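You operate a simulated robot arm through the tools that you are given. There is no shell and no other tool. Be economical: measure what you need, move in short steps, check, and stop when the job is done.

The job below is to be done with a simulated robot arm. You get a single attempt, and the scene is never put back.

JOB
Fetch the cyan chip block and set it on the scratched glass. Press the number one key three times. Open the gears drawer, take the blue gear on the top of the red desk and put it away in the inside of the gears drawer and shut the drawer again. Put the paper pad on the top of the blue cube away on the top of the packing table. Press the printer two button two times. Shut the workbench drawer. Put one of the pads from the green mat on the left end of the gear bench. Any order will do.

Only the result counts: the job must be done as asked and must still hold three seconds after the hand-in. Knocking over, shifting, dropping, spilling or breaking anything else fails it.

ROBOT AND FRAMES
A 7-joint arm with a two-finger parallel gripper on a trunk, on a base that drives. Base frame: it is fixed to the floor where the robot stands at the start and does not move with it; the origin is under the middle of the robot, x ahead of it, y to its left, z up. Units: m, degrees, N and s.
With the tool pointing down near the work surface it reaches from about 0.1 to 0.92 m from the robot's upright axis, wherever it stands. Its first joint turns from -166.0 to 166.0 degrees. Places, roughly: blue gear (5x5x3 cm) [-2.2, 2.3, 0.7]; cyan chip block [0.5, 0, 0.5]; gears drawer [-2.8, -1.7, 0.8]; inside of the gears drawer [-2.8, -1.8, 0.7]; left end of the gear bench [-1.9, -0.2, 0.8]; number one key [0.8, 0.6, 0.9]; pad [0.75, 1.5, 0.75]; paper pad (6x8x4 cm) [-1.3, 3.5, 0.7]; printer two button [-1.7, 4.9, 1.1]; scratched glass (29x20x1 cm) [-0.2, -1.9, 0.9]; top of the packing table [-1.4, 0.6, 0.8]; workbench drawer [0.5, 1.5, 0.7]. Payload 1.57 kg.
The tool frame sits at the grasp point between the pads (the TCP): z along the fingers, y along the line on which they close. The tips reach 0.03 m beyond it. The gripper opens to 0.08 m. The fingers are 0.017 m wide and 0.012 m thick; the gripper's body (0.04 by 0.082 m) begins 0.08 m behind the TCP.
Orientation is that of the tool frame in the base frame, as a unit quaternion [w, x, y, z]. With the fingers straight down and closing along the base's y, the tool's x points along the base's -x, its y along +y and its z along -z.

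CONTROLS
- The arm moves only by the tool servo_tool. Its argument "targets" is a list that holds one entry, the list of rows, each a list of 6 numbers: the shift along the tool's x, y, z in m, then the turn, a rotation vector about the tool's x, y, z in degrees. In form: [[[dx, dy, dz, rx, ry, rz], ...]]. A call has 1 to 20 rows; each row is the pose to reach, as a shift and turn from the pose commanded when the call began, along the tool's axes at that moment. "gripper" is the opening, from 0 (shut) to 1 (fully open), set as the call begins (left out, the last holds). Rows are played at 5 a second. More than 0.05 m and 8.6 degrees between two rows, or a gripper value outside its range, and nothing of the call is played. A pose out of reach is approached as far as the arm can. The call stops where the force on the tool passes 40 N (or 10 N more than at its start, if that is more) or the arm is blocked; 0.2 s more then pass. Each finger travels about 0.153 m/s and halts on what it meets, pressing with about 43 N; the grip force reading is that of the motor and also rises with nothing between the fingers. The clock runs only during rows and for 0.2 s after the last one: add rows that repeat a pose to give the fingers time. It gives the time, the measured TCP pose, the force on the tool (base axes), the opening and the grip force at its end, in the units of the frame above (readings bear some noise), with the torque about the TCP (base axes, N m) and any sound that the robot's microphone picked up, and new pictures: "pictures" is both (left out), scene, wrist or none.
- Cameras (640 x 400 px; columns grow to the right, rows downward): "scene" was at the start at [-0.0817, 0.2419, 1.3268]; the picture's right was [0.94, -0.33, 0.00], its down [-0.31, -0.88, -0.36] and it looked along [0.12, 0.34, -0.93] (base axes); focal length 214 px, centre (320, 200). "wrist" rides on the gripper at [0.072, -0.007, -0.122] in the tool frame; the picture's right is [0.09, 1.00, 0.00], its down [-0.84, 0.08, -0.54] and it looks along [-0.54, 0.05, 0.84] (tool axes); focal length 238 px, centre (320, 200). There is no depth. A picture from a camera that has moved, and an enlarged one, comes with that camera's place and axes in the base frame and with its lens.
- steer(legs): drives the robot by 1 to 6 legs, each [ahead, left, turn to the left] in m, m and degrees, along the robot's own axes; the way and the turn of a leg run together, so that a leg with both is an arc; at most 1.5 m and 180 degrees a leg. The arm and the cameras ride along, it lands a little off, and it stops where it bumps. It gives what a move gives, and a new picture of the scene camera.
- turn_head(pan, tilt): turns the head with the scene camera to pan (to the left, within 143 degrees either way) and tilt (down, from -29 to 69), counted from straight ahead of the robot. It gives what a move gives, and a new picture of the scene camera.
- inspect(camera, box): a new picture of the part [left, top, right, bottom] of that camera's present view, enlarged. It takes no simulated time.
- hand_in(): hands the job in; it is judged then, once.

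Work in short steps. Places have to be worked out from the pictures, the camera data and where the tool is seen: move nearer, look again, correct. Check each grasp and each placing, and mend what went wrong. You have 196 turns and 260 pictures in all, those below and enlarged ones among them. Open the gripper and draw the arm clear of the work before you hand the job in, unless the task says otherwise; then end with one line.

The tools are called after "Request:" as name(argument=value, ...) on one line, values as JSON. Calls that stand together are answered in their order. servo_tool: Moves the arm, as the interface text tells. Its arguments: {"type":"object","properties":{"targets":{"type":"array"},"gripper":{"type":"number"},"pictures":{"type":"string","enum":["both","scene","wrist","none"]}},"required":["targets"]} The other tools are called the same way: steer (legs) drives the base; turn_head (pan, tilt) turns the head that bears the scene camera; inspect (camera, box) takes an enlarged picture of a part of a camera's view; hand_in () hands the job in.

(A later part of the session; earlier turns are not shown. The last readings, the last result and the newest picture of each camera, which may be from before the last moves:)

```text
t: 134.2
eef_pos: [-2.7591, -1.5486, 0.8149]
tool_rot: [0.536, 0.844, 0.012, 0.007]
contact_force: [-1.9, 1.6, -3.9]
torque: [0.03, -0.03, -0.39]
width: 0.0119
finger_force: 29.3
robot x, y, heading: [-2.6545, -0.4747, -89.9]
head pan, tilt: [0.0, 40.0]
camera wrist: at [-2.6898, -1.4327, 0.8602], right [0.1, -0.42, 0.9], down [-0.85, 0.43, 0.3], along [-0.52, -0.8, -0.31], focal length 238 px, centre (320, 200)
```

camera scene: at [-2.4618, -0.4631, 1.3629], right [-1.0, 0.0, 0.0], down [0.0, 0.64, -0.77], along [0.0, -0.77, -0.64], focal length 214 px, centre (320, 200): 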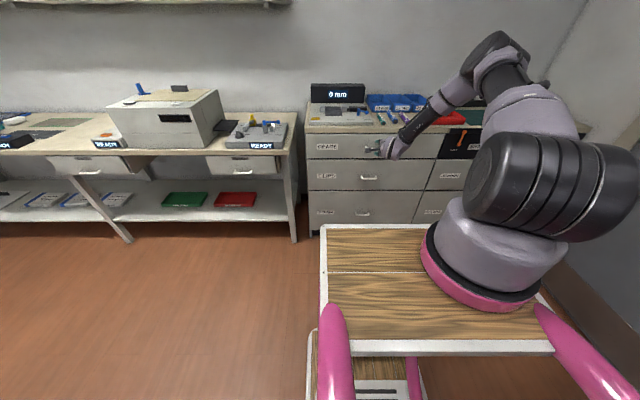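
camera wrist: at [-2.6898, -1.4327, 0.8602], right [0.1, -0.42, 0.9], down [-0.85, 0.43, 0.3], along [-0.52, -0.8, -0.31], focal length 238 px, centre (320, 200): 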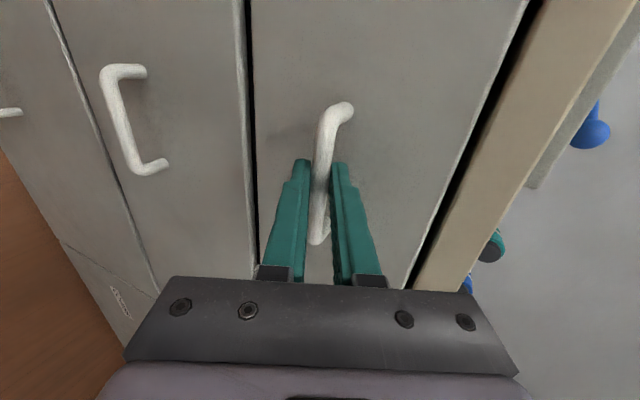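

Bar gripped. Pull the drawer out along +y in 2 cm steps.

Request:
servo_tool(targets=[[[0, -0.0085, -0.0181, 0, 0, 0], [0, -0.0169, -0.0362, 0, 0, 0], [0, -0.0254, -0.0544, 0, 0, 0], [0, -0.0338, -0.0725, 0, 0, 0], [0, -0.0423, -0.0906, 0, 0, 0], [0, -0.0508, -0.1087, 0, 0, 0], [0, -0.0592, -0.1268, 0, 0, 0], [0, -0.0677, -0.145, 0, 0, 0], [0, -0.0761, -0.1631, 0, 0, 0], [0, -0.0846, -0.1812, 0, 0, 0], [0, -0.0931, -0.1993, 0, 0, 0], [0, -0.1015, -0.2174, 0, 0, 0], [0, -0.11, -0.2356, 0, 0, 0]]])

```text
t: 137.0
eef_pos: [-2.7658, -1.2897, 0.8163]
tool_rot: [0.538, 0.843, 0.013, 0.007]
contact_force: [25.0, -0.7, -9.1]
torque: [0.09, -0.42, 0.42]
width: 0.0116
finger_force: 29.7
robot x, y, heading: [-2.6549, -0.48, -90.1]
head pan, tilt: [0.0, 40.0]
camera scene: at [-2.4611, -0.4632, 1.3628], right [-1.0, 0.0, 0.0], down [0.0, 0.64, -0.77], along [0.0, -0.77, -0.64], focal length 214 px, centre (320, 200)
camera wrist: at [-2.6964, -1.1734, 0.8608], right [0.11, -0.42, 0.9], down [-0.85, 0.43, 0.3], along [-0.52, -0.8, -0.31], focal length 238 px, centre (320, 200)
```

scene: 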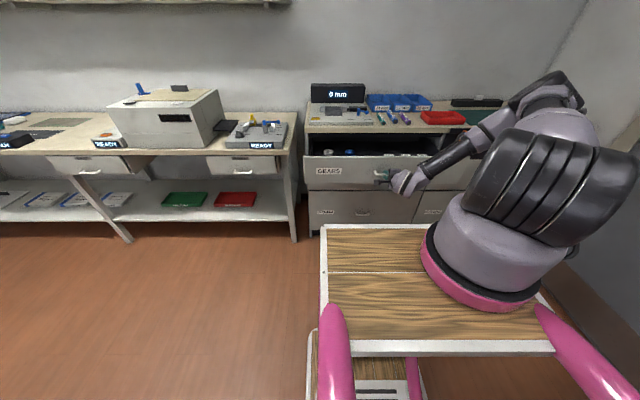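
wrist: 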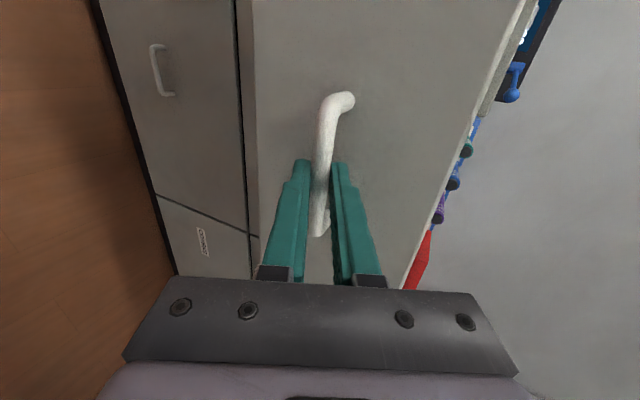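

Drawer is open ~26 cm. Release, back off, rise, and straighten the tool.

Request:
servo_tool(targets=[[[0, 0, 0, 0, 0, 0], [0, 0, 0, 0, 0, 0], [0, 0, -0.03, 0, 0, 0], [0, 0, -0.07, 0, 0, 0], [0, 0.04, -0.09, 0, 0, 0], [0, 0.085, -0.11, 0, 0, 0], [0, 0.13, -0.13, 8, 0, 0], [0, 0.17, -0.15, 16, 0, 0], [0, 0.21, -0.17, 24, 0, 0], [0, 0.25, -0.18, 32, 0, 0], [0, 0.285, -0.19, 40, 0, 0], [0, 0.31, -0.2, 48, 0, 0], [0, 0.33, -0.21, 56, 0, 0], [0, 0.34, -0.21, 64, 0, 0], [0, 0.34, -0.21, 65, 0, 0]]], gripper=1, pictures="both")

```text
t: 140.2
eef_pos: [-2.7669, -1.2426, 1.2131]
tool_rot: [-0.002, 1.0, 0.014, -0.001]
contact_force: [0.4, 0.5, 0.2]
torque: [-0.04, 0.04, -0.02]
width: 0.0799
finger_force: 0.0
out of reach, approached as far as the arm can: row 10
robot x, y, heading: [-2.6504, -0.4794, -89.9]
head pan, tilt: [0.0, 40.0]
camera scene: at [-2.4617, -0.4626, 1.3629], right [-1.0, 0.0, 0.0], down [0.0, 0.64, -0.77], along [0.0, -0.77, -0.64], focal length 214 px, centre (320, 200)
camera wrist: at [-2.6943, -1.2329, 1.3341], right [0.12, -0.99, 0.0], down [-0.83, -0.1, 0.54], along [-0.54, -0.07, -0.84], focal length 238 px, centre (320, 200)
```

scene: 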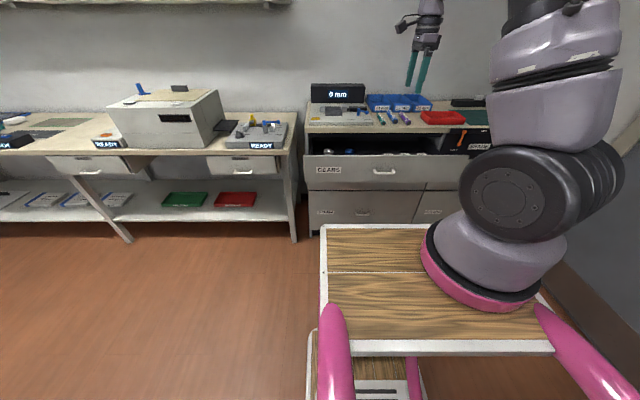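
wrist: 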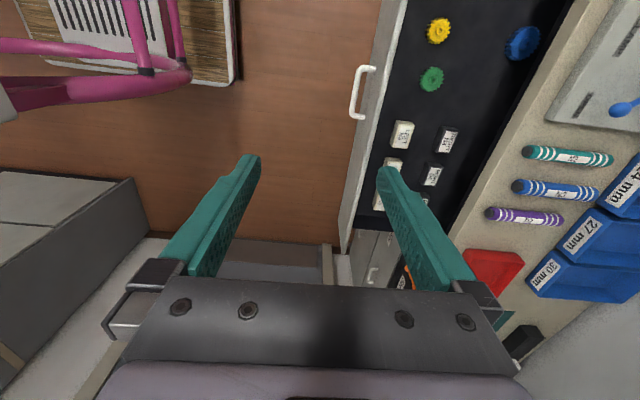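

Drawer is open with room inside. I look back (north-west and north-east) for a route to the red desk.

Request:
turn_head(pan=-143, tilt=30)

Request:
turn_head(pan=143, tilt=30)

```text
t: 142.5
eef_pos: [-2.7677, -1.2425, 1.2131]
tool_rot: [0.0, 1.0, 0.014, 0.0]
contact_force: [0.1, -0.5, -0.3]
torque: [0.04, 0.03, -0.02]
width: 0.0801
finger_force: 0.0
robot x, y, heading: [-2.6513, -0.4778, -89.9]
head pan, tilt: [-143.0, 30.0]
camera scene: at [-2.5162, -0.3056, 1.3783], right [0.8, 0.6, 0.0], down [0.3, -0.4, -0.87], along [-0.52, 0.69, -0.5], focal length 214 px, centre (320, 200)
```

scene: 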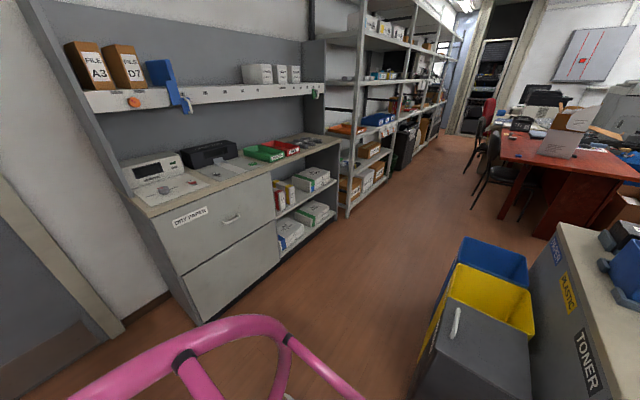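

```text
t: 146.4
eef_pos: [-2.7677, -1.2425, 1.212]
tool_rot: [0.0, 1.0, 0.014, 0.0]
contact_force: [0.4, 0.6, 0.5]
torque: [-0.02, 0.0, 0.0]
width: 0.08
finger_force: 0.1
robot x, y, heading: [-2.6483, -0.4772, -89.8]
head pan, tilt: [143.0, 30.0]
camera scene: at [-2.4072, -0.3056, 1.3783], right [0.8, -0.6, 0.0], down [-0.3, -0.4, -0.87], along [0.52, 0.69, -0.5], focal length 214 px, centre (320, 200)
```

scene: 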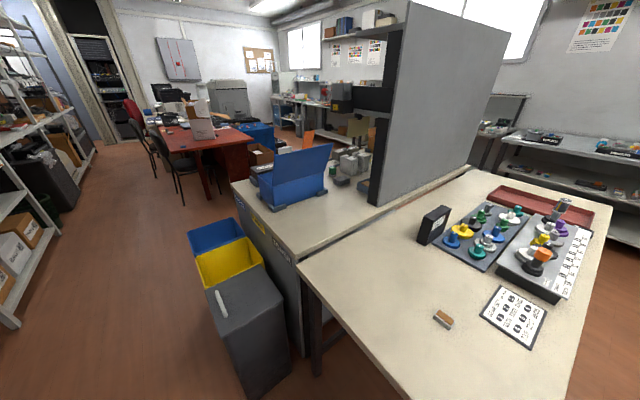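

The west corridor (x≈-3.0) is free. Retract and yaw the arm back to the default, then drive north.

Request:
servo_tool(targets=[[[0, -0.027, 0, 0, 0, -8], [0, -0.054, 0, 0, 0, -16], [0, -0.081, 0, 0, 0, -24], [0, -0.108, 0, 0, 0, -32], [0, -0.135, 0, 0, 0, -40], [0, -0.162, 0, 0, 0, -48], [0, -0.189, 0, 0, 0, -56], [0, -0.216, 0, 0, 0, -64], [0, -0.243, 0, 0, 0, -72], [0, -0.27, 0, 0, 0, -80], [0, -0.29, 0, 0, 0, -88]]], pictures="none")

Request:
steer(legs=[[0, -0.33, 0], [0, 0, 180], [1.0, 0, 0], [1.0, 0, 0]])

Request:
turn_head(pan=-20, tilt=30)

```text
t: 148.8
eef_pos: [-2.7753, -0.9537, 1.2128]
tool_rot: [-0.001, 0.708, 0.706, 0.0]
contact_force: [-0.5, -0.1, 0.1]
torque: [0.03, 0.02, 0.01]
width: 0.0802
finger_force: 0.0
robot x, y, heading: [-2.6527, -0.4801, -90.0]
head pan, tilt: [143.0, 30.0]
```

```text
t: 167.9
eef_pos: [-2.8339, 2.0024, 1.2124]
tool_rot: [0.001, -0.701, 0.713, 0.0]
contact_force: [0.1, -0.6, 0.6]
torque: [0.01, -0.02, 0.02]
width: 0.0801
finger_force: 0.1
robot x, y, heading: [-2.9651, 1.5275, 89.3]
head pan, tilt: [143.0, 30.0]
camera scene: at [-3.2115, 1.3577, 1.3783], right [-0.79, 0.61, 0.0], down [0.31, 0.4, -0.87], along [-0.53, -0.69, -0.5], focal length 214 px, centre (320, 200)
```

scene: 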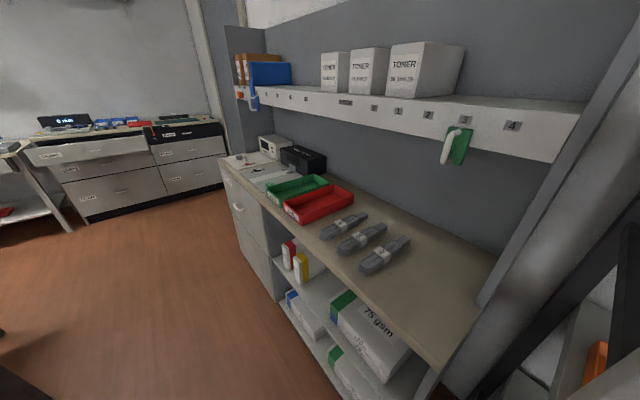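

```text
t: 170.4
eef_pos: [-2.8344, 2.0025, 1.2138]
tool_rot: [0.0, -0.701, 0.713, -0.001]
contact_force: [0.1, -0.2, -0.4]
torque: [0.0, -0.02, -0.03]
width: 0.0799
finger_force: 0.1
robot x, y, heading: [-2.9618, 1.5271, 89.2]
head pan, tilt: [-20.0, 30.0]
camera scene: at [-3.1243, 1.5139, 1.3783], right [0.94, -0.35, 0.0], down [-0.18, -0.47, -0.87], along [0.31, 0.81, -0.5], focal length 214 px, centre (320, 200)
```

scene: 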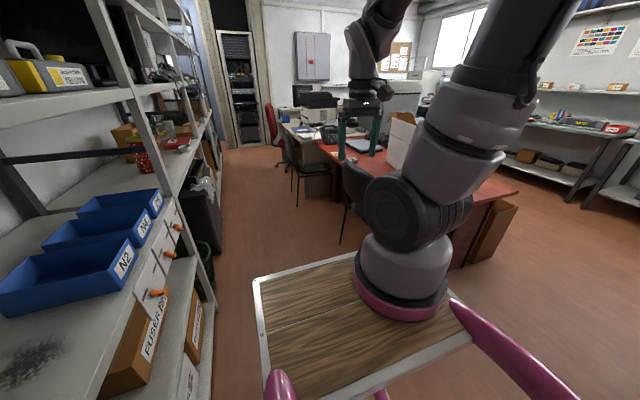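

I look to the right at the red desk's near side.

Request:
turn_head(pan=-60, tilt=35)

```text
t: 171.5
eef_pos: [-2.8343, 2.0021, 1.2121]
tool_rot: [0.0, -0.701, 0.713, -0.001]
contact_force: [-0.5, -0.5, -0.3]
torque: [0.0, 0.02, 0.02]
width: 0.0802
finger_force: 0.1
robot x, y, heading: [-2.9646, 1.5285, 89.3]
head pan, tilt: [-60.0, 35.0]
camera scene: at [-3.0795, 1.4725, 1.3705], right [0.49, -0.87, 0.0], down [-0.5, -0.28, -0.82], along [0.71, 0.4, -0.57], focal length 214 px, centre (320, 200)
```

scene: 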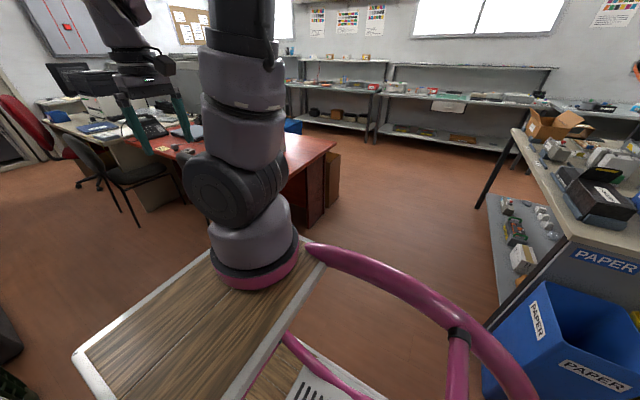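

Passage south of the desk (y≈1.1–2.1) is free. Strafe east through it, then look north.

Request:
steer(legs=[[0, 0, 0.7], [0, -1.1, 0], [0, -1.1, 0]])

Request:
turn_head(pan=25, tilt=30)

```text
t: 182.7
eef_pos: [-0.6231, 1.9692, 1.2125]
tool_rot: [0.0, -0.697, 0.717, 0.0]
contact_force: [0.2, -1.3, 0.1]
torque: [-0.02, 0.03, 0.04]
width: 0.0803
finger_force: 0.3
robot x, y, heading: [-0.7597, 1.496, 88.6]
head pan, tilt: [-60.0, 35.0]
camera scene: at [-0.8734, 1.4428, 1.3705], right [0.48, -0.88, 0.0], down [-0.5, -0.28, -0.82], along [0.72, 0.39, -0.57], focal length 214 px, centre (320, 200)
```

scene: 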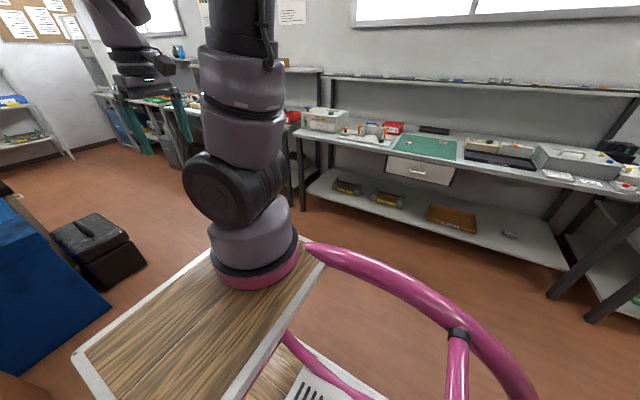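

```text
t: 184.3
eef_pos: [-0.6214, 1.97, 1.2133]
tool_rot: [0.0, -0.696, 0.718, -0.001]
contact_force: [-0.1, -0.4, 0.0]
torque: [0.03, 0.0, 0.0]
width: 0.0802
finger_force: 0.1
robot x, y, heading: [-0.7574, 1.4965, 88.5]
head pan, tilt: [25.0, 30.0]
camera scene: at [-0.987, 1.4834, 1.3783], right [0.92, 0.4, 0.0], down [0.2, -0.46, -0.87], along [-0.35, 0.79, -0.5], focal length 214 px, centre (320, 200)
```

scene: 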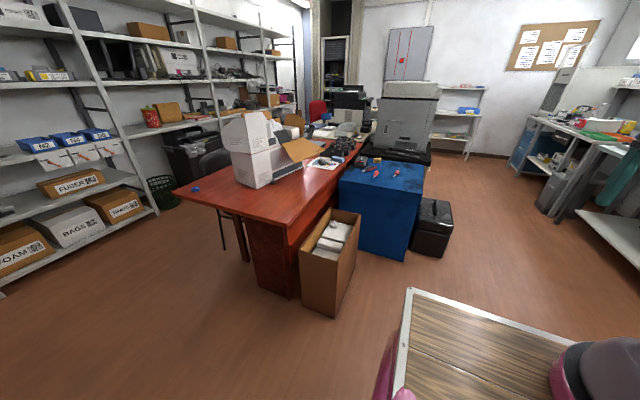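

The desk gear, blue cube, copier are visible. Drive north-east alongside them.

Request:
steer(legs=[[0, -0.5, 1.5], [1.5, 0, 0]])

Request:
turn_head(pan=55, tilt=35)

```text
t: 194.3
eef_pos: [-0.1268, 3.4654, 1.2138]
tool_rot: [0.0, -0.704, 0.71, 0.0]
contact_force: [0.0, 0.7, -0.1]
torque: [-0.05, 0.0, 0.01]
width: 0.08
finger_force: 0.1
robot x, y, heading: [-0.25, 2.9892, 90.0]
head pan, tilt: [25.0, 30.0]
camera scene: at [-0.4815, 2.9722, 1.3783], right [0.91, 0.42, 0.0], down [0.21, -0.45, -0.87], along [-0.36, 0.79, -0.5], focal length 214 px, centre (320, 200)
```

scene: 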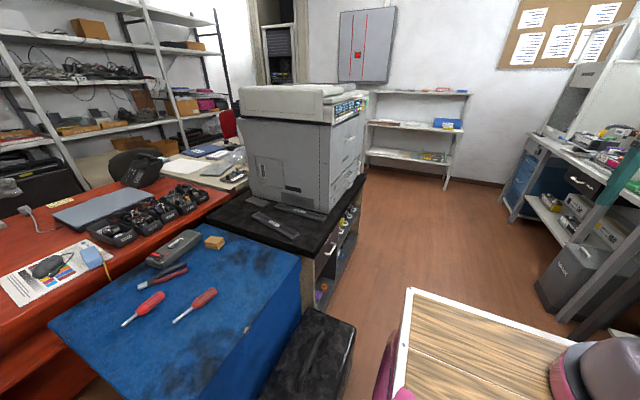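

```text
t: 195.3
eef_pos: [-0.1277, 3.4646, 1.2126]
tool_rot: [0.0, -0.704, 0.71, 0.001]
contact_force: [0.7, 0.1, 0.9]
torque: [0.04, 0.02, 0.01]
width: 0.0798
finger_force: 0.1
robot x, y, heading: [-0.2502, 2.9922, 89.8]
head pan, tilt: [55.0, 35.0]
camera scene: at [-0.5155, 2.9409, 1.3705], right [0.58, 0.82, 0.0], down [0.47, -0.33, -0.82], along [-0.67, 0.47, -0.57], focal length 214 px, centre (320, 200)
```

scene: 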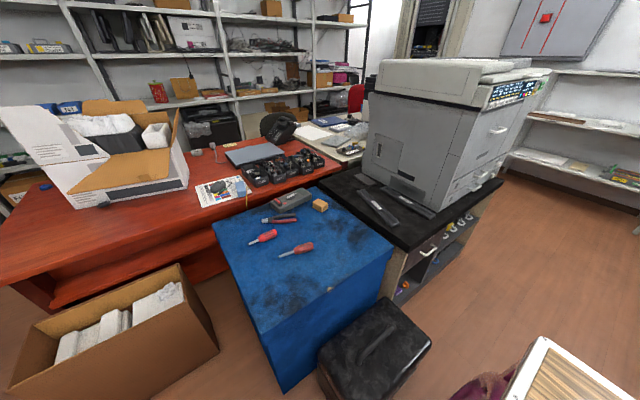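

Paper pad (tan block) is seen on the blue cube, and the copier's panel faces east. I drive north to view the panel; inspecting labels.

Request:
steer(legs=[[1.3, 0, 0]])

Request:
turn_head(pan=75, tilt=15)

```text
t: 201.8
eef_pos: [-0.1115, 4.7723, 1.2135]
tool_rot: [0.0, -0.701, 0.714, -0.001]
contact_force: [-0.2, -0.1, 0.0]
torque: [0.0, -0.04, -0.03]
width: 0.0799
finger_force: 0.1
robot x, y, heading: [-0.2434, 4.2945, 89.0]
head pan, tilt: [55.0, 35.0]
camera scene: at [-0.506, 4.2506, 1.3705], right [0.58, 0.81, 0.0], down [0.47, -0.33, -0.82], along [-0.67, 0.48, -0.57], focal length 214 px, centre (320, 200)
```

scene: 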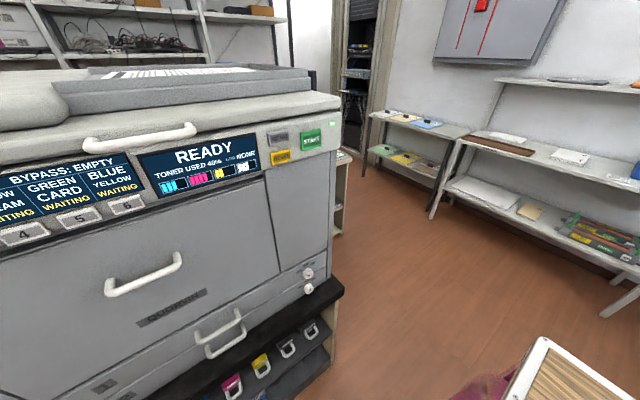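

```text
t: 202.7
eef_pos: [-0.1124, 4.7721, 1.213]
tool_rot: [-0.001, -0.701, 0.713, 0.0]
contact_force: [-0.2, -0.3, -0.5]
torque: [0.01, 0.0, -0.01]
width: 0.0802
finger_force: 0.0
robot x, y, heading: [-0.2468, 4.2992, 89.3]
head pan, tilt: [75.0, 15.0]
camera scene: at [-0.5244, 4.2245, 1.4024], right [0.27, 0.96, 0.0], down [0.25, -0.07, -0.97], along [-0.93, 0.26, -0.26], focal length 214 px, centre (320, 200)
```

scene: 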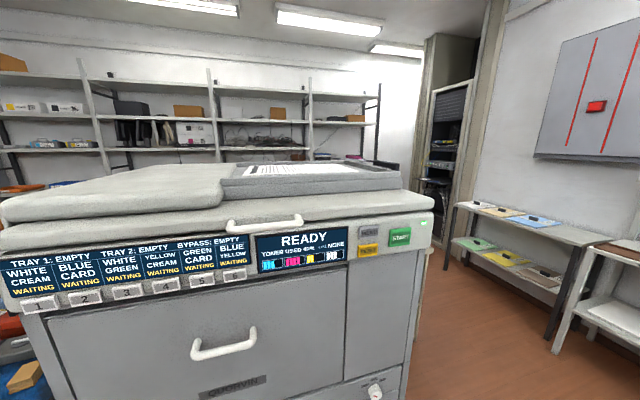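

The hint for "printer two button" (-1.7, 4.9) lies behind this copier; I drive further north to look west past it.

Request:
steer(legs=[[1.0, 0, 0.7]])

Request:
turn_head(pan=100, tilt=20)

```text
t: 207.8
eef_pos: [-0.1189, 5.7783, 1.2129]
tool_rot: [0.0, 0.708, -0.706, 0.0]
contact_force: [-0.8, -0.2, 0.5]
torque: [0.0, -0.01, 0.0]
width: 0.0799
finger_force: 0.1
robot x, y, heading: [-0.2398, 5.2995, 90.6]
head pan, tilt: [75.0, 15.0]
camera scene: at [-0.5208, 5.222, 1.4025], right [0.25, 0.97, 0.0], down [0.25, -0.07, -0.97], along [-0.93, 0.24, -0.26], focal length 214 px, centre (320, 200)
```

scene: 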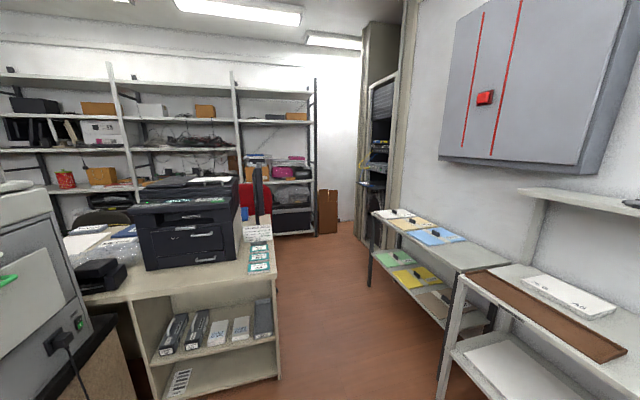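

```text
t: 208.7
eef_pos: [-0.1201, 5.7766, 1.2136]
tool_rot: [0.0, 0.708, -0.706, 0.0]
contact_force: [0.0, -0.2, -0.7]
torque: [0.03, 0.03, 0.01]
width: 0.08
finger_force: 0.0
robot x, y, heading: [-0.2407, 5.2992, 90.3]
head pan, tilt: [100.0, 20.0]
camera scene: at [-0.522, 5.1817, 1.3944], right [-0.18, 0.98, 0.0], down [0.34, 0.06, -0.94], along [-0.92, -0.17, -0.34], focal length 214 px, centre (320, 200)
```

scene: 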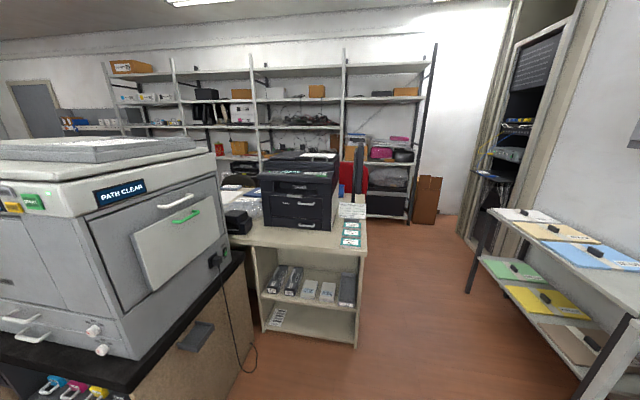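

A black printer stands there at the right place. Zoom on its panel.

Request:
inspect(camera="scene", box=[240, 140, 360, 215])

```text
5.33 times, centred on (300, 178) of scene
camera zoom: at [-0.522, 5.1817, 1.3944], right [-0.18, 0.98, 0.0], down [0.34, 0.06, -0.94], along [-0.92, -0.17, -0.34], focal length 1144 px, centre (427, 320)
```

zoom: 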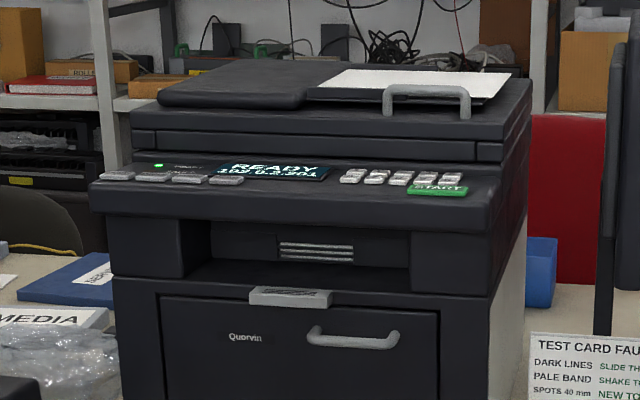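

The printer faces east at about (-1.75, 4.92). Turn to face west and approach it.

Request:
steer(legs=[[0, 0, 89.7], [0.6, 0.15, 0]])

Request:
turn_head(pan=0, tilt=30)

Request:
inspect(camera="scene", box=[240, 110, 400, 210])

```text
t: 216.0
eef_pos: [-1.3184, 5.2708, 1.2144]
tool_rot: [0.0, 1.0, -0.001, 0.0]
contact_force: [0.1, 0.1, -0.4]
torque: [-0.02, 0.04, -0.02]
width: 0.0801
finger_force: 0.1
robot x, y, heading: [-0.8394, 5.1458, -179.7]
head pan, tilt: [100.0, 20.0]
camera scene: at [-0.7253, 4.8665, 1.3944], right [-0.98, -0.18, 0.0], down [-0.06, 0.34, -0.94], along [0.17, -0.92, -0.34], focal length 214 px, centre (320, 200)
```

scene: 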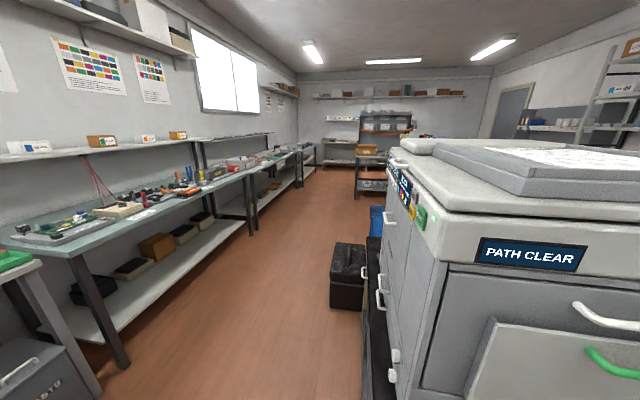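

```text
t: 217.8
eef_pos: [-1.3185, 5.2717, 1.213]
tool_rot: [0.0, 1.0, -0.001, 0.0]
contact_force: [0.0, -0.3, 0.1]
torque: [0.03, 0.02, 0.01]
width: 0.08
finger_force: 0.1
robot x, y, heading: [-0.839, 5.1503, -179.6]
head pan, tilt: [0.0, 30.0]
camera scene: at [-0.8324, 4.9576, 1.3783], right [-0.01, 1.0, 0.0], down [0.5, 0.0, -0.87], along [-0.87, 0.0, -0.5], focal length 214 px, centre (320, 200)
```

scene: 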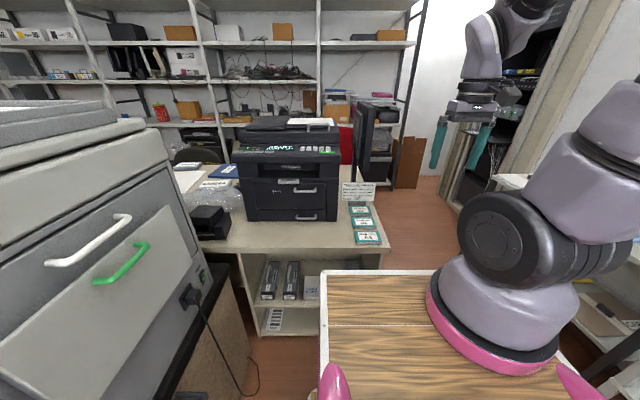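

```text
4.00 times, centred on (320, 160) of scene
camera zoom: at [-0.8324, 4.9576, 1.3783], right [-0.01, 1.0, 0.0], down [0.5, 0.0, -0.87], along [-0.87, 0.0, -0.5], focal length 858 px, centre (320, 360)
```

zoom: 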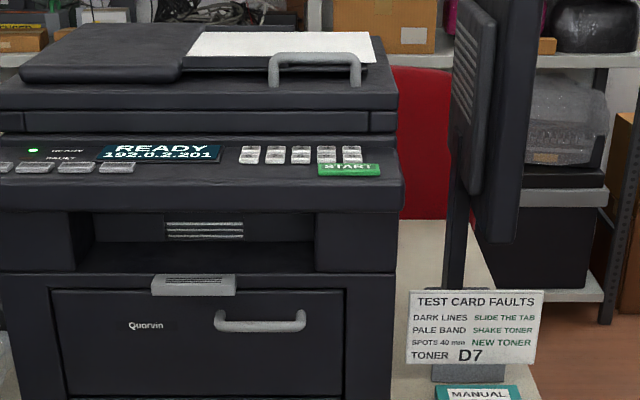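

Zoom deeper on the keys to read labels.

Request:
inspect(camera="scene", box=[296, 138, 340, 164])

```text
14.55 times, centred on (318, 151) of scene
camera zoom: at [-0.8324, 4.9576, 1.3783], right [-0.01, 1.0, 0.0], down [0.5, 0.0, -0.87], along [-0.87, 0.0, -0.5], focal length 3120 px, centre (349, 913)
```

zoom: 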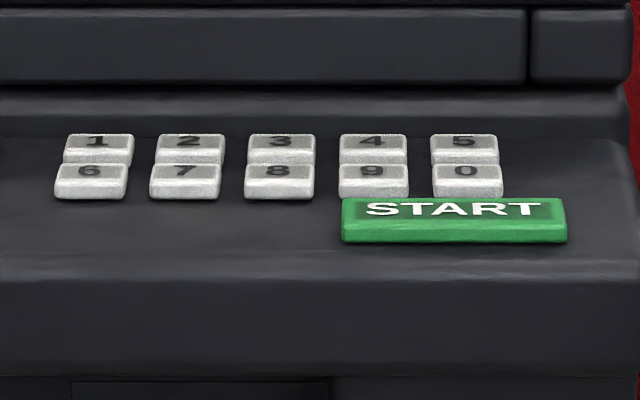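

Key "2" is the second in the back row: ≈(-1.70, 4.913, 1.128), pitch ≈28 mm. Close the gripper and move above/short of it for a wrist view.

Request:
servo_tool(targets=[[[-0.03, 0.036, -0.006, 0, 0, 0], [-0.06, 0.072, -0.012, 0, 0, 0], [-0.09, 0.108, -0.018, 0, 0, 0], [-0.12, 0.144, -0.024, 0, 0, 0], [-0.15, 0.18, -0.03, 0, 0, 0], [-0.18, 0.216, -0.036, 0, 0, 0], [-0.21, 0.252, -0.042, 0, 0, 0], [-0.24, 0.288, -0.048, 0, 0, 0], [-0.27, 0.324, -0.054, 0, 0, 0], [-0.29, 0.358, -0.057, 0, 0, 0], [-0.29, 0.358, -0.057, 0, 0, 0]]], gripper=0, pictures="none")

Request:
inspect(camera="wrist", box=[220, 60, 420, 260])

Request:
inspect(camera="scene", box=[280, 110, 360, 170])

```text
t: 220.2
eef_pos: [-1.6096, 4.9122, 1.2704]
tool_rot: [0.0, 1.0, -0.001, -0.001]
contact_force: [0.3, 0.3, 0.1]
torque: [0.02, 0.0, -0.01]
width: 0.0
finger_force: 21.3
robot x, y, heading: [-0.8414, 5.1479, -179.7]
head pan, tilt: [0.0, 30.0]
```

```text
2.00 times, centred on (320, 160) of wrist
camera zoom: at [-1.5369, 4.9196, 1.391], right [0.09, -1.0, 0.0], down [-0.84, -0.08, 0.54], along [-0.54, -0.05, -0.84], focal length 477 px, centre (320, 280)
```

zoom: 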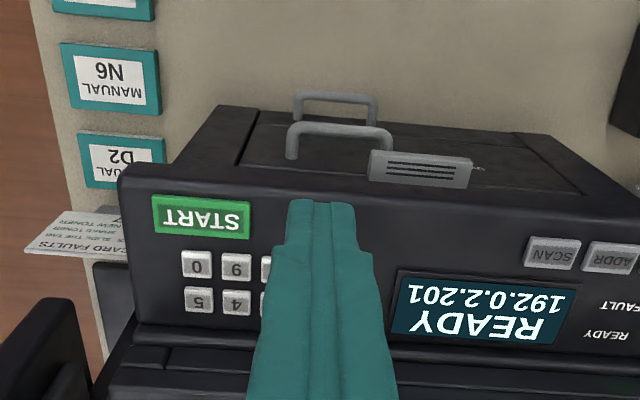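

```text
6.67 times, centred on (320, 140) of scene
camera zoom: at [-0.8323, 4.9577, 1.3783], right [-0.01, 1.0, 0.0], down [0.5, 0.0, -0.87], along [-0.87, 0.0, -0.5], focal length 1430 px, centre (320, 600)
```

zoom: 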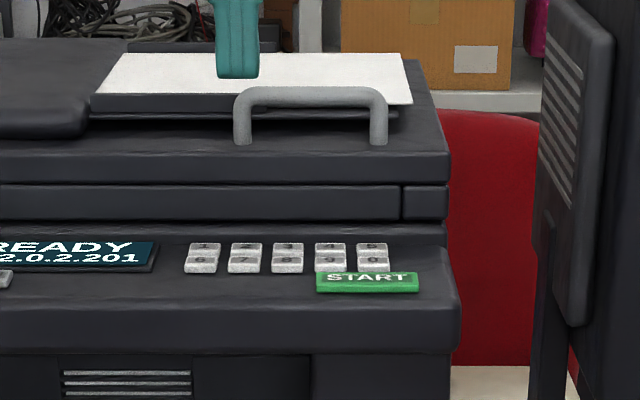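

Key 2 triangulated at (-1.735, 4.908, 1.118), close under the lid and handle, so I tilt the fingers 35° forward and hover just above.

Request:
servo_tool(targets=[[[-0.01, 0, 0.01, 0, -7, 0], [-0.03, 0.001, 0.02, 0, -14, 0], [-0.05, 0.002, 0.035, 0, -21, 0], [-0.07, 0.003, 0.05, 0, -28, 0], [-0.09, 0.004, 0.07, 0, -35, 0], [-0.095, 0.004, 0.09, 0, -35, 0], [-0.095, 0.004, 0.09, 0, -35, 0]]], pictures="none")

Request:
inspect(camera="scene", box=[290, 125, 346, 167])

Request:
inspect(camera="wrist", box=[220, 100, 420, 300])

```text
t: 221.8
eef_pos: [-1.7028, 4.9104, 1.1803]
tool_rot: [0.0, 0.954, -0.001, -0.3]
contact_force: [0.1, 0.2, 0.0]
torque: [-0.02, -0.02, 0.02]
width: 0.0003
finger_force: 21.1
robot x, y, heading: [-0.8407, 5.1492, -179.8]
head pan, tilt: [0.0, 30.0]
```

```text
9.52 times, centred on (318, 146) of scene
camera zoom: at [-0.8323, 4.9577, 1.3783], right [0.0, 1.0, 0.0], down [0.5, 0.0, -0.87], along [-0.87, 0.0, -0.5], focal length 2043 px, centre (339, 714)
```

zoom: 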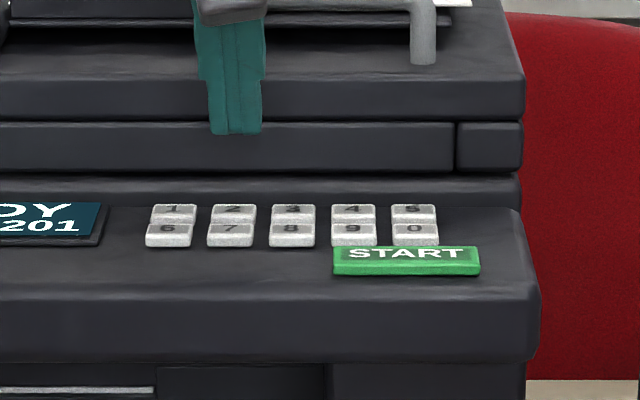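

```text
2.00 times, centred on (320, 200) of wrist
camera zoom: at [-1.5744, 4.9174, 1.2383], right [0.07, -1.0, -0.05], down [-0.37, -0.08, 0.92], along [-0.92, -0.05, -0.38], focal length 477 px, centre (320, 200)
```

zoom: 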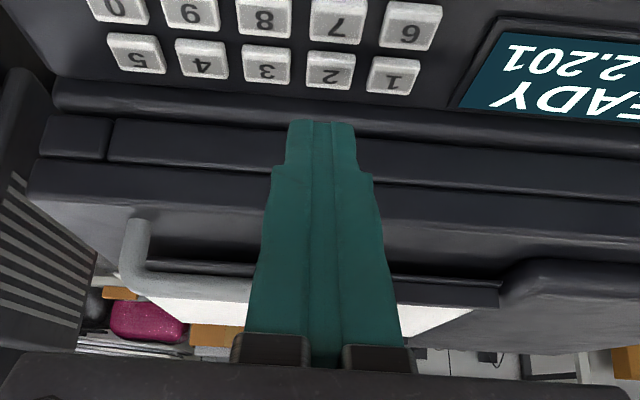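

Key 2 confirmed at (-1.729, 4.909, 1.119). Descend onto it in 2 mm steps.

Request:
servo_tool(targets=[[[-0.0008, 0.001, 0.025, 0, 0, 0], [0.0038, 0.001, 0.0315, 0, 0, 0], [0.0061, 0.001, 0.0348, 0, 0, 0], [0.0072, 0.001, 0.0364, 0, 0, 0], [0.0084, 0.001, 0.0381, 0, 0, 0], [0.0095, 0.001, 0.0397, 0, 0, 0], [0.0107, 0.001, 0.0414, 0, 0, 0]]], pictures="none")

Request:
inspect(camera="scene", box=[290, 125, 346, 167])

```text
t: 223.4
eef_pos: [-1.7186, 4.9088, 1.1387]
tool_rot: [0.0, 0.954, -0.001, -0.301]
contact_force: [0.8, 1.1, 0.1]
torque: [0.0, -0.01, -0.01]
width: 0.0
finger_force: 21.5
robot x, y, heading: [-0.8446, 5.1488, -179.8]
head pan, tilt: [0.0, 30.0]
```

```text
9.52 times, centred on (318, 146) of scene
camera zoom: at [-0.8324, 4.9576, 1.3783], right [0.0, 1.0, 0.0], down [0.5, 0.0, -0.87], along [-0.87, 0.0, -0.5], focal length 2043 px, centre (339, 714)
```

zoom: 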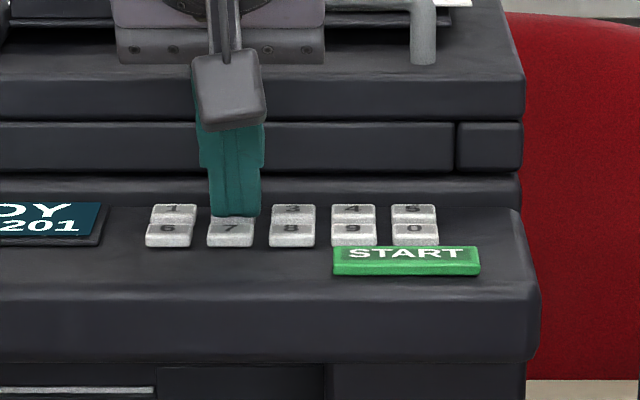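

No contact yet. Check the wrist view.

Request:
inspect(camera="wrist", box=[240, 80, 400, 240])

```text
2.50 times, centred on (320, 160) of wrist
camera zoom: at [-1.5897, 4.9157, 1.198], right [0.07, -1.0, -0.05], down [-0.37, -0.08, 0.92], along [-0.92, -0.05, -0.38], focal length 596 px, centre (320, 300)
```

zoom: 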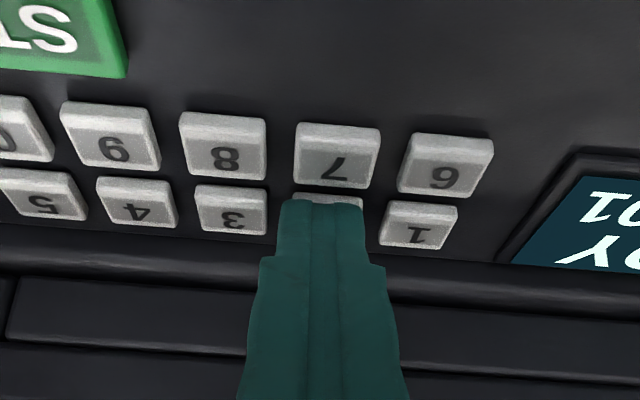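

The tip lies right on key 2's line; continue down.

Request:
servo_tool(targets=[[[-0.0016, 0, 0.0048, 0, 0, 0], [-0.0004, 0, 0.0064, 0, 0, 0], [0.0007, 0, 0.008, 0, 0, 0], [0.0019, 0, 0.0097, 0, 0, 0], [0.003, 0, 0.0113, 0, 0, 0], [0.0042, 0, 0.0129, 0, 0, 0], [0.0053, 0, 0.0146, 0, 0, 0]]], pictures="none")

Request:
inspect(camera="scene", box=[290, 125, 346, 167])

```text
t: 224.4
eef_pos: [-1.7219, 4.9075, 1.1372]
tool_rot: [0.001, 0.953, -0.002, -0.304]
contact_force: [14.7, 2.2, 13.4]
torque: [0.07, -0.26, -0.08]
width: 0.0002
finger_force: 21.6
robot x, y, heading: [-0.8431, 5.1499, -179.5]
head pan, tilt: [0.0, 30.0]
heard: click
stopped in row 5: the force on the tool passed its limit at 43 N (the readings are from after the stop); the commanded pose is now the measured one
```

```text
9.52 times, centred on (318, 146) of scene
camera zoom: at [-0.8309, 4.9579, 1.3783], right [0.0, 1.0, 0.0], down [0.5, 0.0, -0.87], along [-0.87, 0.0, -0.5], focal length 2043 px, centre (339, 714)
```

zoom: 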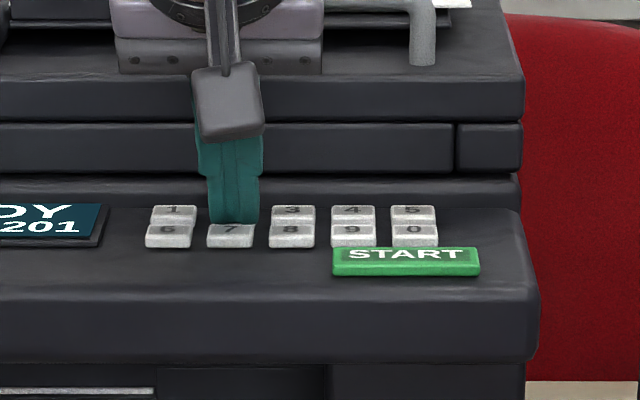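

Click heard. Retract and look at the keys before the second press.

Request:
servo_tool(targets=[[[-0.0069, 0, -0.0098, 0, 0, 0], [-0.0069, 0, -0.0098, 0, 0, 0]]], pictures="none")

Request:
inspect(camera="wrist", box=[240, 80, 400, 240])

```text
t: 225.0
eef_pos: [-1.7237, 4.9072, 1.1459]
tool_rot: [0.001, 0.953, 0.0, -0.304]
contact_force: [0.2, -0.3, -0.6]
torque: [-0.02, 0.02, -0.01]
width: 0.0
finger_force: 21.4
robot x, y, heading: [-0.8453, 5.1449, -179.8]
head pan, tilt: [0.0, 30.0]
```

```text
2.50 times, centred on (320, 160) of wrist
camera zoom: at [-1.5939, 4.9149, 1.2041], right [0.07, -1.0, -0.05], down [-0.37, -0.07, 0.93], along [-0.93, -0.05, -0.37], focal length 596 px, centre (320, 300)
```

zoom: 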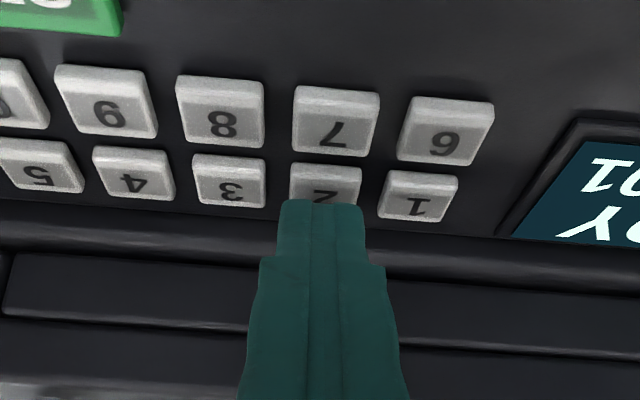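

Aligned on key 2. Second press, then retract.

Request:
servo_tool(targets=[[[0.0046, 0, 0.0066, 0, 0, 0], [0.0057, 0, 0.0082, 0, 0, 0], [0.0069, 0, 0.0098, 0, 0, 0], [0.0075, 0, 0.0106, 0, 0, 0], [0, 0, 0, 0, 0, 0], [-0.02, 0, -0.03, 0, 0, 0]]], pictures="none")

Request:
inspect(camera="scene", box=[276, 130, 340, 178])

```text
t: 226.4
eef_pos: [-1.7214, 4.9067, 1.1818]
tool_rot: [0.001, 0.953, -0.001, -0.303]
contact_force: [-0.2, 0.4, -0.1]
torque: [0.02, -0.01, -0.01]
width: 0.0
finger_force: 21.0
robot x, y, heading: [-0.8405, 5.1459, -179.6]
head pan, tilt: [0.0, 30.0]
heard: click
```

```text
8.33 times, centred on (308, 154) of scene
camera zoom: at [-0.8325, 4.9575, 1.3783], right [-0.01, 1.0, 0.0], down [0.5, 0.0, -0.87], along [-0.87, 0.0, -0.5], focal length 1787 px, centre (420, 583)
```

zoom: 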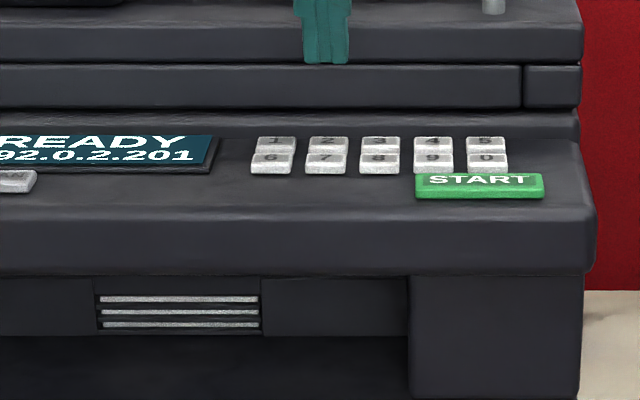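

Both presses registered. Retract and straighten the arm.

Request:
servo_tool(targets=[[[0.03, 0, -0.035, 0, 0, 0], [0.06, -0.01, -0.06, 0, 6, 0], [0.09, -0.035, -0.085, 0, 12, 0], [0.12, -0.06, -0.11, 0, 18, 0], [0.15, -0.085, -0.135, 0, 24, 0], [0.18, -0.11, -0.16, 0, 30, 0], [0.21, -0.135, -0.18, 0, 35, 0], [0.24, -0.16, -0.2, 0, 35, 0], [0.265, -0.19, -0.22, 0, 35, 0], [0.29, -0.22, -0.24, 0, 35, 0], [0.31, -0.24, -0.254, 0, 35, 0]]], gripper=1, pictures="none")

Request:
steer(legs=[[-0.55, 0, 0], [0, 1.0, 0], [0, 0.75, 0]])

Request:
turn_head(pan=0, tilt=40)

```text
t: 228.8
eef_pos: [-1.3229, 5.1473, 1.2102]
tool_rot: [0.002, 1.0, 0.0, -0.003]
contact_force: [-0.5, -0.7, 0.2]
torque: [0.01, -0.04, 0.01]
width: 0.0798
finger_force: 0.1
robot x, y, heading: [-0.8431, 5.1489, -179.5]
head pan, tilt: [0.0, 30.0]
```

```text
t: 238.7
eef_pos: [-0.7643, 3.8322, 1.2091]
tool_rot: [0.002, 1.0, -0.004, -0.003]
contact_force: [1.0, 0.3, -0.1]
torque: [0.01, 0.01, 0.01]
width: 0.0798
finger_force: 0.1
robot x, y, heading: [-0.2839, 3.8288, 179.9]
head pan, tilt: [0.0, 30.0]
stopped in leg 3: the robot was blocked; the commanded pose is now the measured one
camera scene: at [-0.2755, 3.6385, 1.3783], right [0.0, 1.0, 0.0], down [0.5, 0.0, -0.87], along [-0.87, 0.0, -0.5], focal length 214 px, centre (320, 200)
```

scene: 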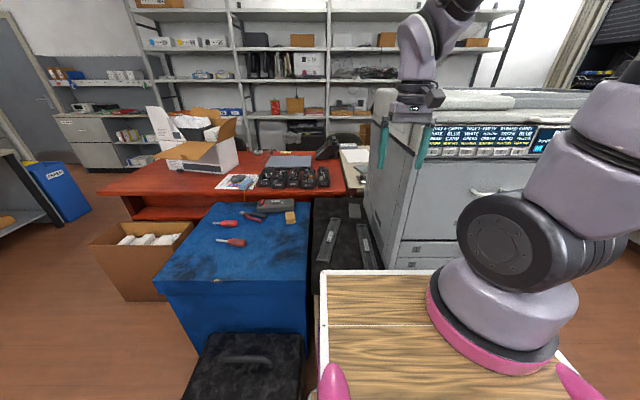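

```text
t: 239.4
eef_pos: [-0.7649, 3.8321, 1.2109]
tool_rot: [0.002, 1.0, -0.004, -0.002]
contact_force: [0.3, -0.4, 0.4]
torque: [0.01, -0.01, 0.03]
width: 0.08
finger_force: 0.1
robot x, y, heading: [-0.2816, 3.8297, 179.8]
head pan, tilt: [0.0, 40.0]
camera scene: at [-0.2701, 3.6384, 1.363], right [0.0, 1.0, 0.0], down [0.64, 0.0, -0.77], along [-0.77, 0.0, -0.64], focal length 214 px, centre (320, 200)
```

scene: 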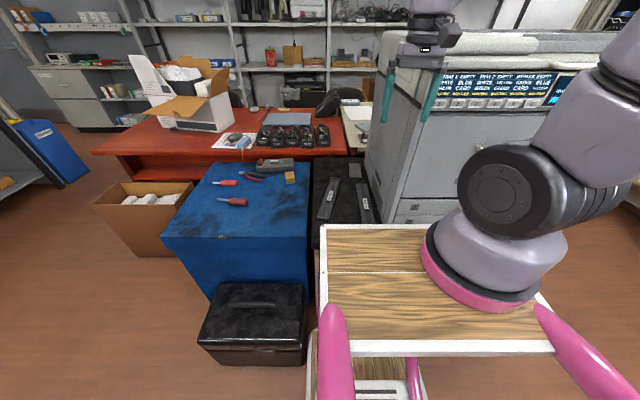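

The base bumped (likely beside the black floor box). I back away and check the box, then go round to y≈2.9, from where the paper pad (≈(-1.28, 3.475, 0.69)) is reachable.

Request:
steer(legs=[[-0.2, 0, 0]])

Request:
steer(legs=[[0, 0.93, 0]])

Request:
turn_head(pan=-35, tilt=40)

```text
t: 241.0
eef_pos: [-0.5663, 3.8316, 1.2108]
tool_rot: [0.001, 1.0, -0.004, -0.003]
contact_force: [0.5, -0.2, 0.3]
torque: [-0.02, 0.0, 0.03]
width: 0.0802
finger_force: 0.1
robot x, y, heading: [-0.0858, 3.8304, 179.8]
head pan, tilt: [0.0, 40.0]
camera scene: at [-0.0715, 3.6379, 1.3629], right [0.0, 1.0, 0.0], down [0.64, 0.0, -0.77], along [-0.77, 0.0, -0.64], focal length 214 px, centre (320, 200)
```

scene: 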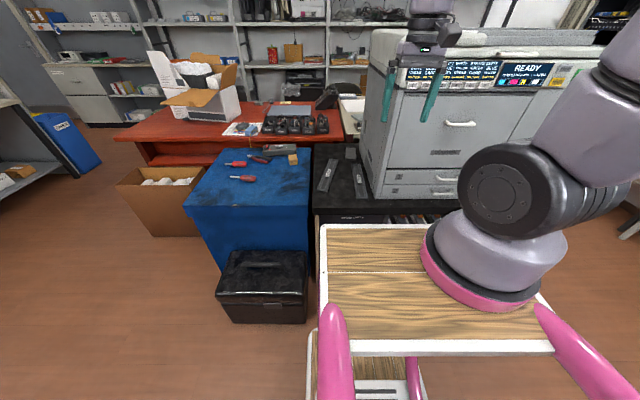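

```text
t: 245.8
eef_pos: [-0.5626, 2.8913, 1.2103]
tool_rot: [0.002, 1.0, 0.002, -0.003]
contact_force: [-0.5, 0.5, 0.3]
torque: [-0.02, 0.04, -0.02]
width: 0.0799
finger_force: 0.1
robot x, y, heading: [-0.0758, 2.8933, -179.1]
head pan, tilt: [0.0, 40.0]
camera scene: at [-0.0643, 2.7056, 1.3629], right [-0.01, 1.0, 0.0], down [0.64, 0.01, -0.77], along [-0.77, -0.01, -0.64], focal length 214 px, centre (320, 200)
```

scene: 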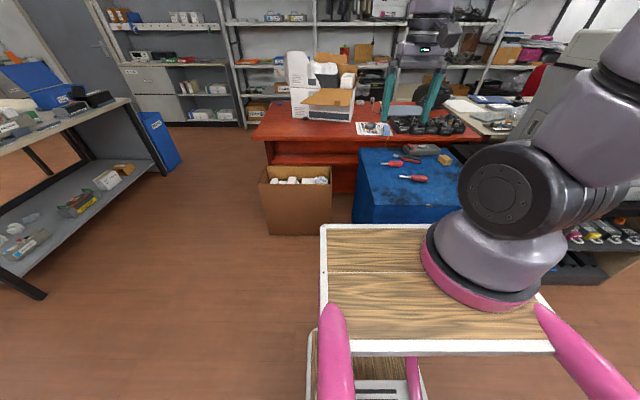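

```text
t: 246.9
eef_pos: [-0.5609, 2.8922, 1.2103]
tool_rot: [0.002, 1.0, 0.004, -0.003]
contact_force: [-0.9, -0.2, 0.5]
torque: [-0.01, -0.02, -0.01]
width: 0.0799
finger_force: 0.1
robot x, y, heading: [-0.0804, 2.8954, -179.4]
head pan, tilt: [-35.0, 40.0]
camera scene: at [-0.0496, 2.7545, 1.3629], right [0.56, 0.83, 0.0], down [0.53, -0.36, -0.77], along [-0.63, 0.43, -0.64], focal length 214 px, centre (320, 200)
```

scene: 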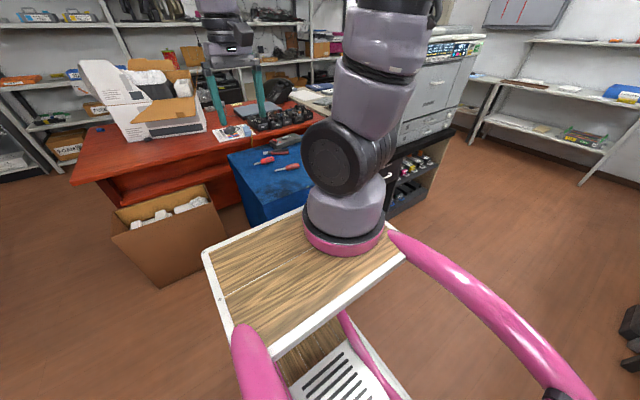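

I shift a bit south to clear the black box (y 3.15–3.57) and drive ahead beside it.

Request:
steer(legs=[[0, 0.12, -0.5], [0.39, 0, 0]])

Request:
turn_head(pan=-45, tilt=50)

```text
t: 250.3
eef_pos: [-0.9475, 2.7754, 1.2108]
tool_rot: [0.002, 1.0, -0.004, -0.003]
contact_force: [-0.5, 0.2, -0.1]
torque: [0.0, -0.01, -0.01]
width: 0.0799
finger_force: 0.1
robot x, y, heading: [-0.466, 2.7734, 180.1]
head pan, tilt: [-35.0, 40.0]
stopped in leg 2: the robot was blocked; the commanded pose is now the measured one
camera scene: at [-0.4366, 2.6315, 1.3629], right [0.57, 0.82, 0.0], down [0.53, -0.37, -0.77], along [-0.63, 0.44, -0.64], focal length 214 px, centre (320, 200)
```

scene: 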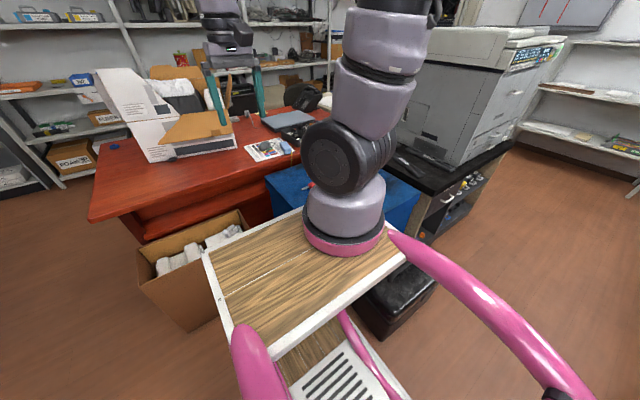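

```text
t: 251.0
eef_pos: [-0.946, 2.7767, 1.2111]
tool_rot: [0.001, 1.0, -0.003, -0.002]
contact_force: [-0.4, -0.1, -1.0]
torque: [-0.04, 0.0, 0.02]
width: 0.08
finger_force: 0.1
robot x, y, heading: [-0.4662, 2.7716, 179.8]
head pan, tilt: [-45.0, 50.0]
camera scene: at [-0.4214, 2.6372, 1.3488], right [0.71, 0.71, 0.0], down [0.54, -0.54, -0.64], along [-0.45, 0.46, -0.77], focal length 214 px, centre (320, 200)
```

scene: 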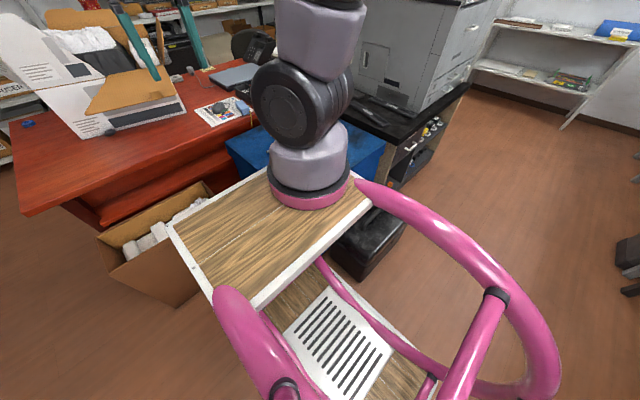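

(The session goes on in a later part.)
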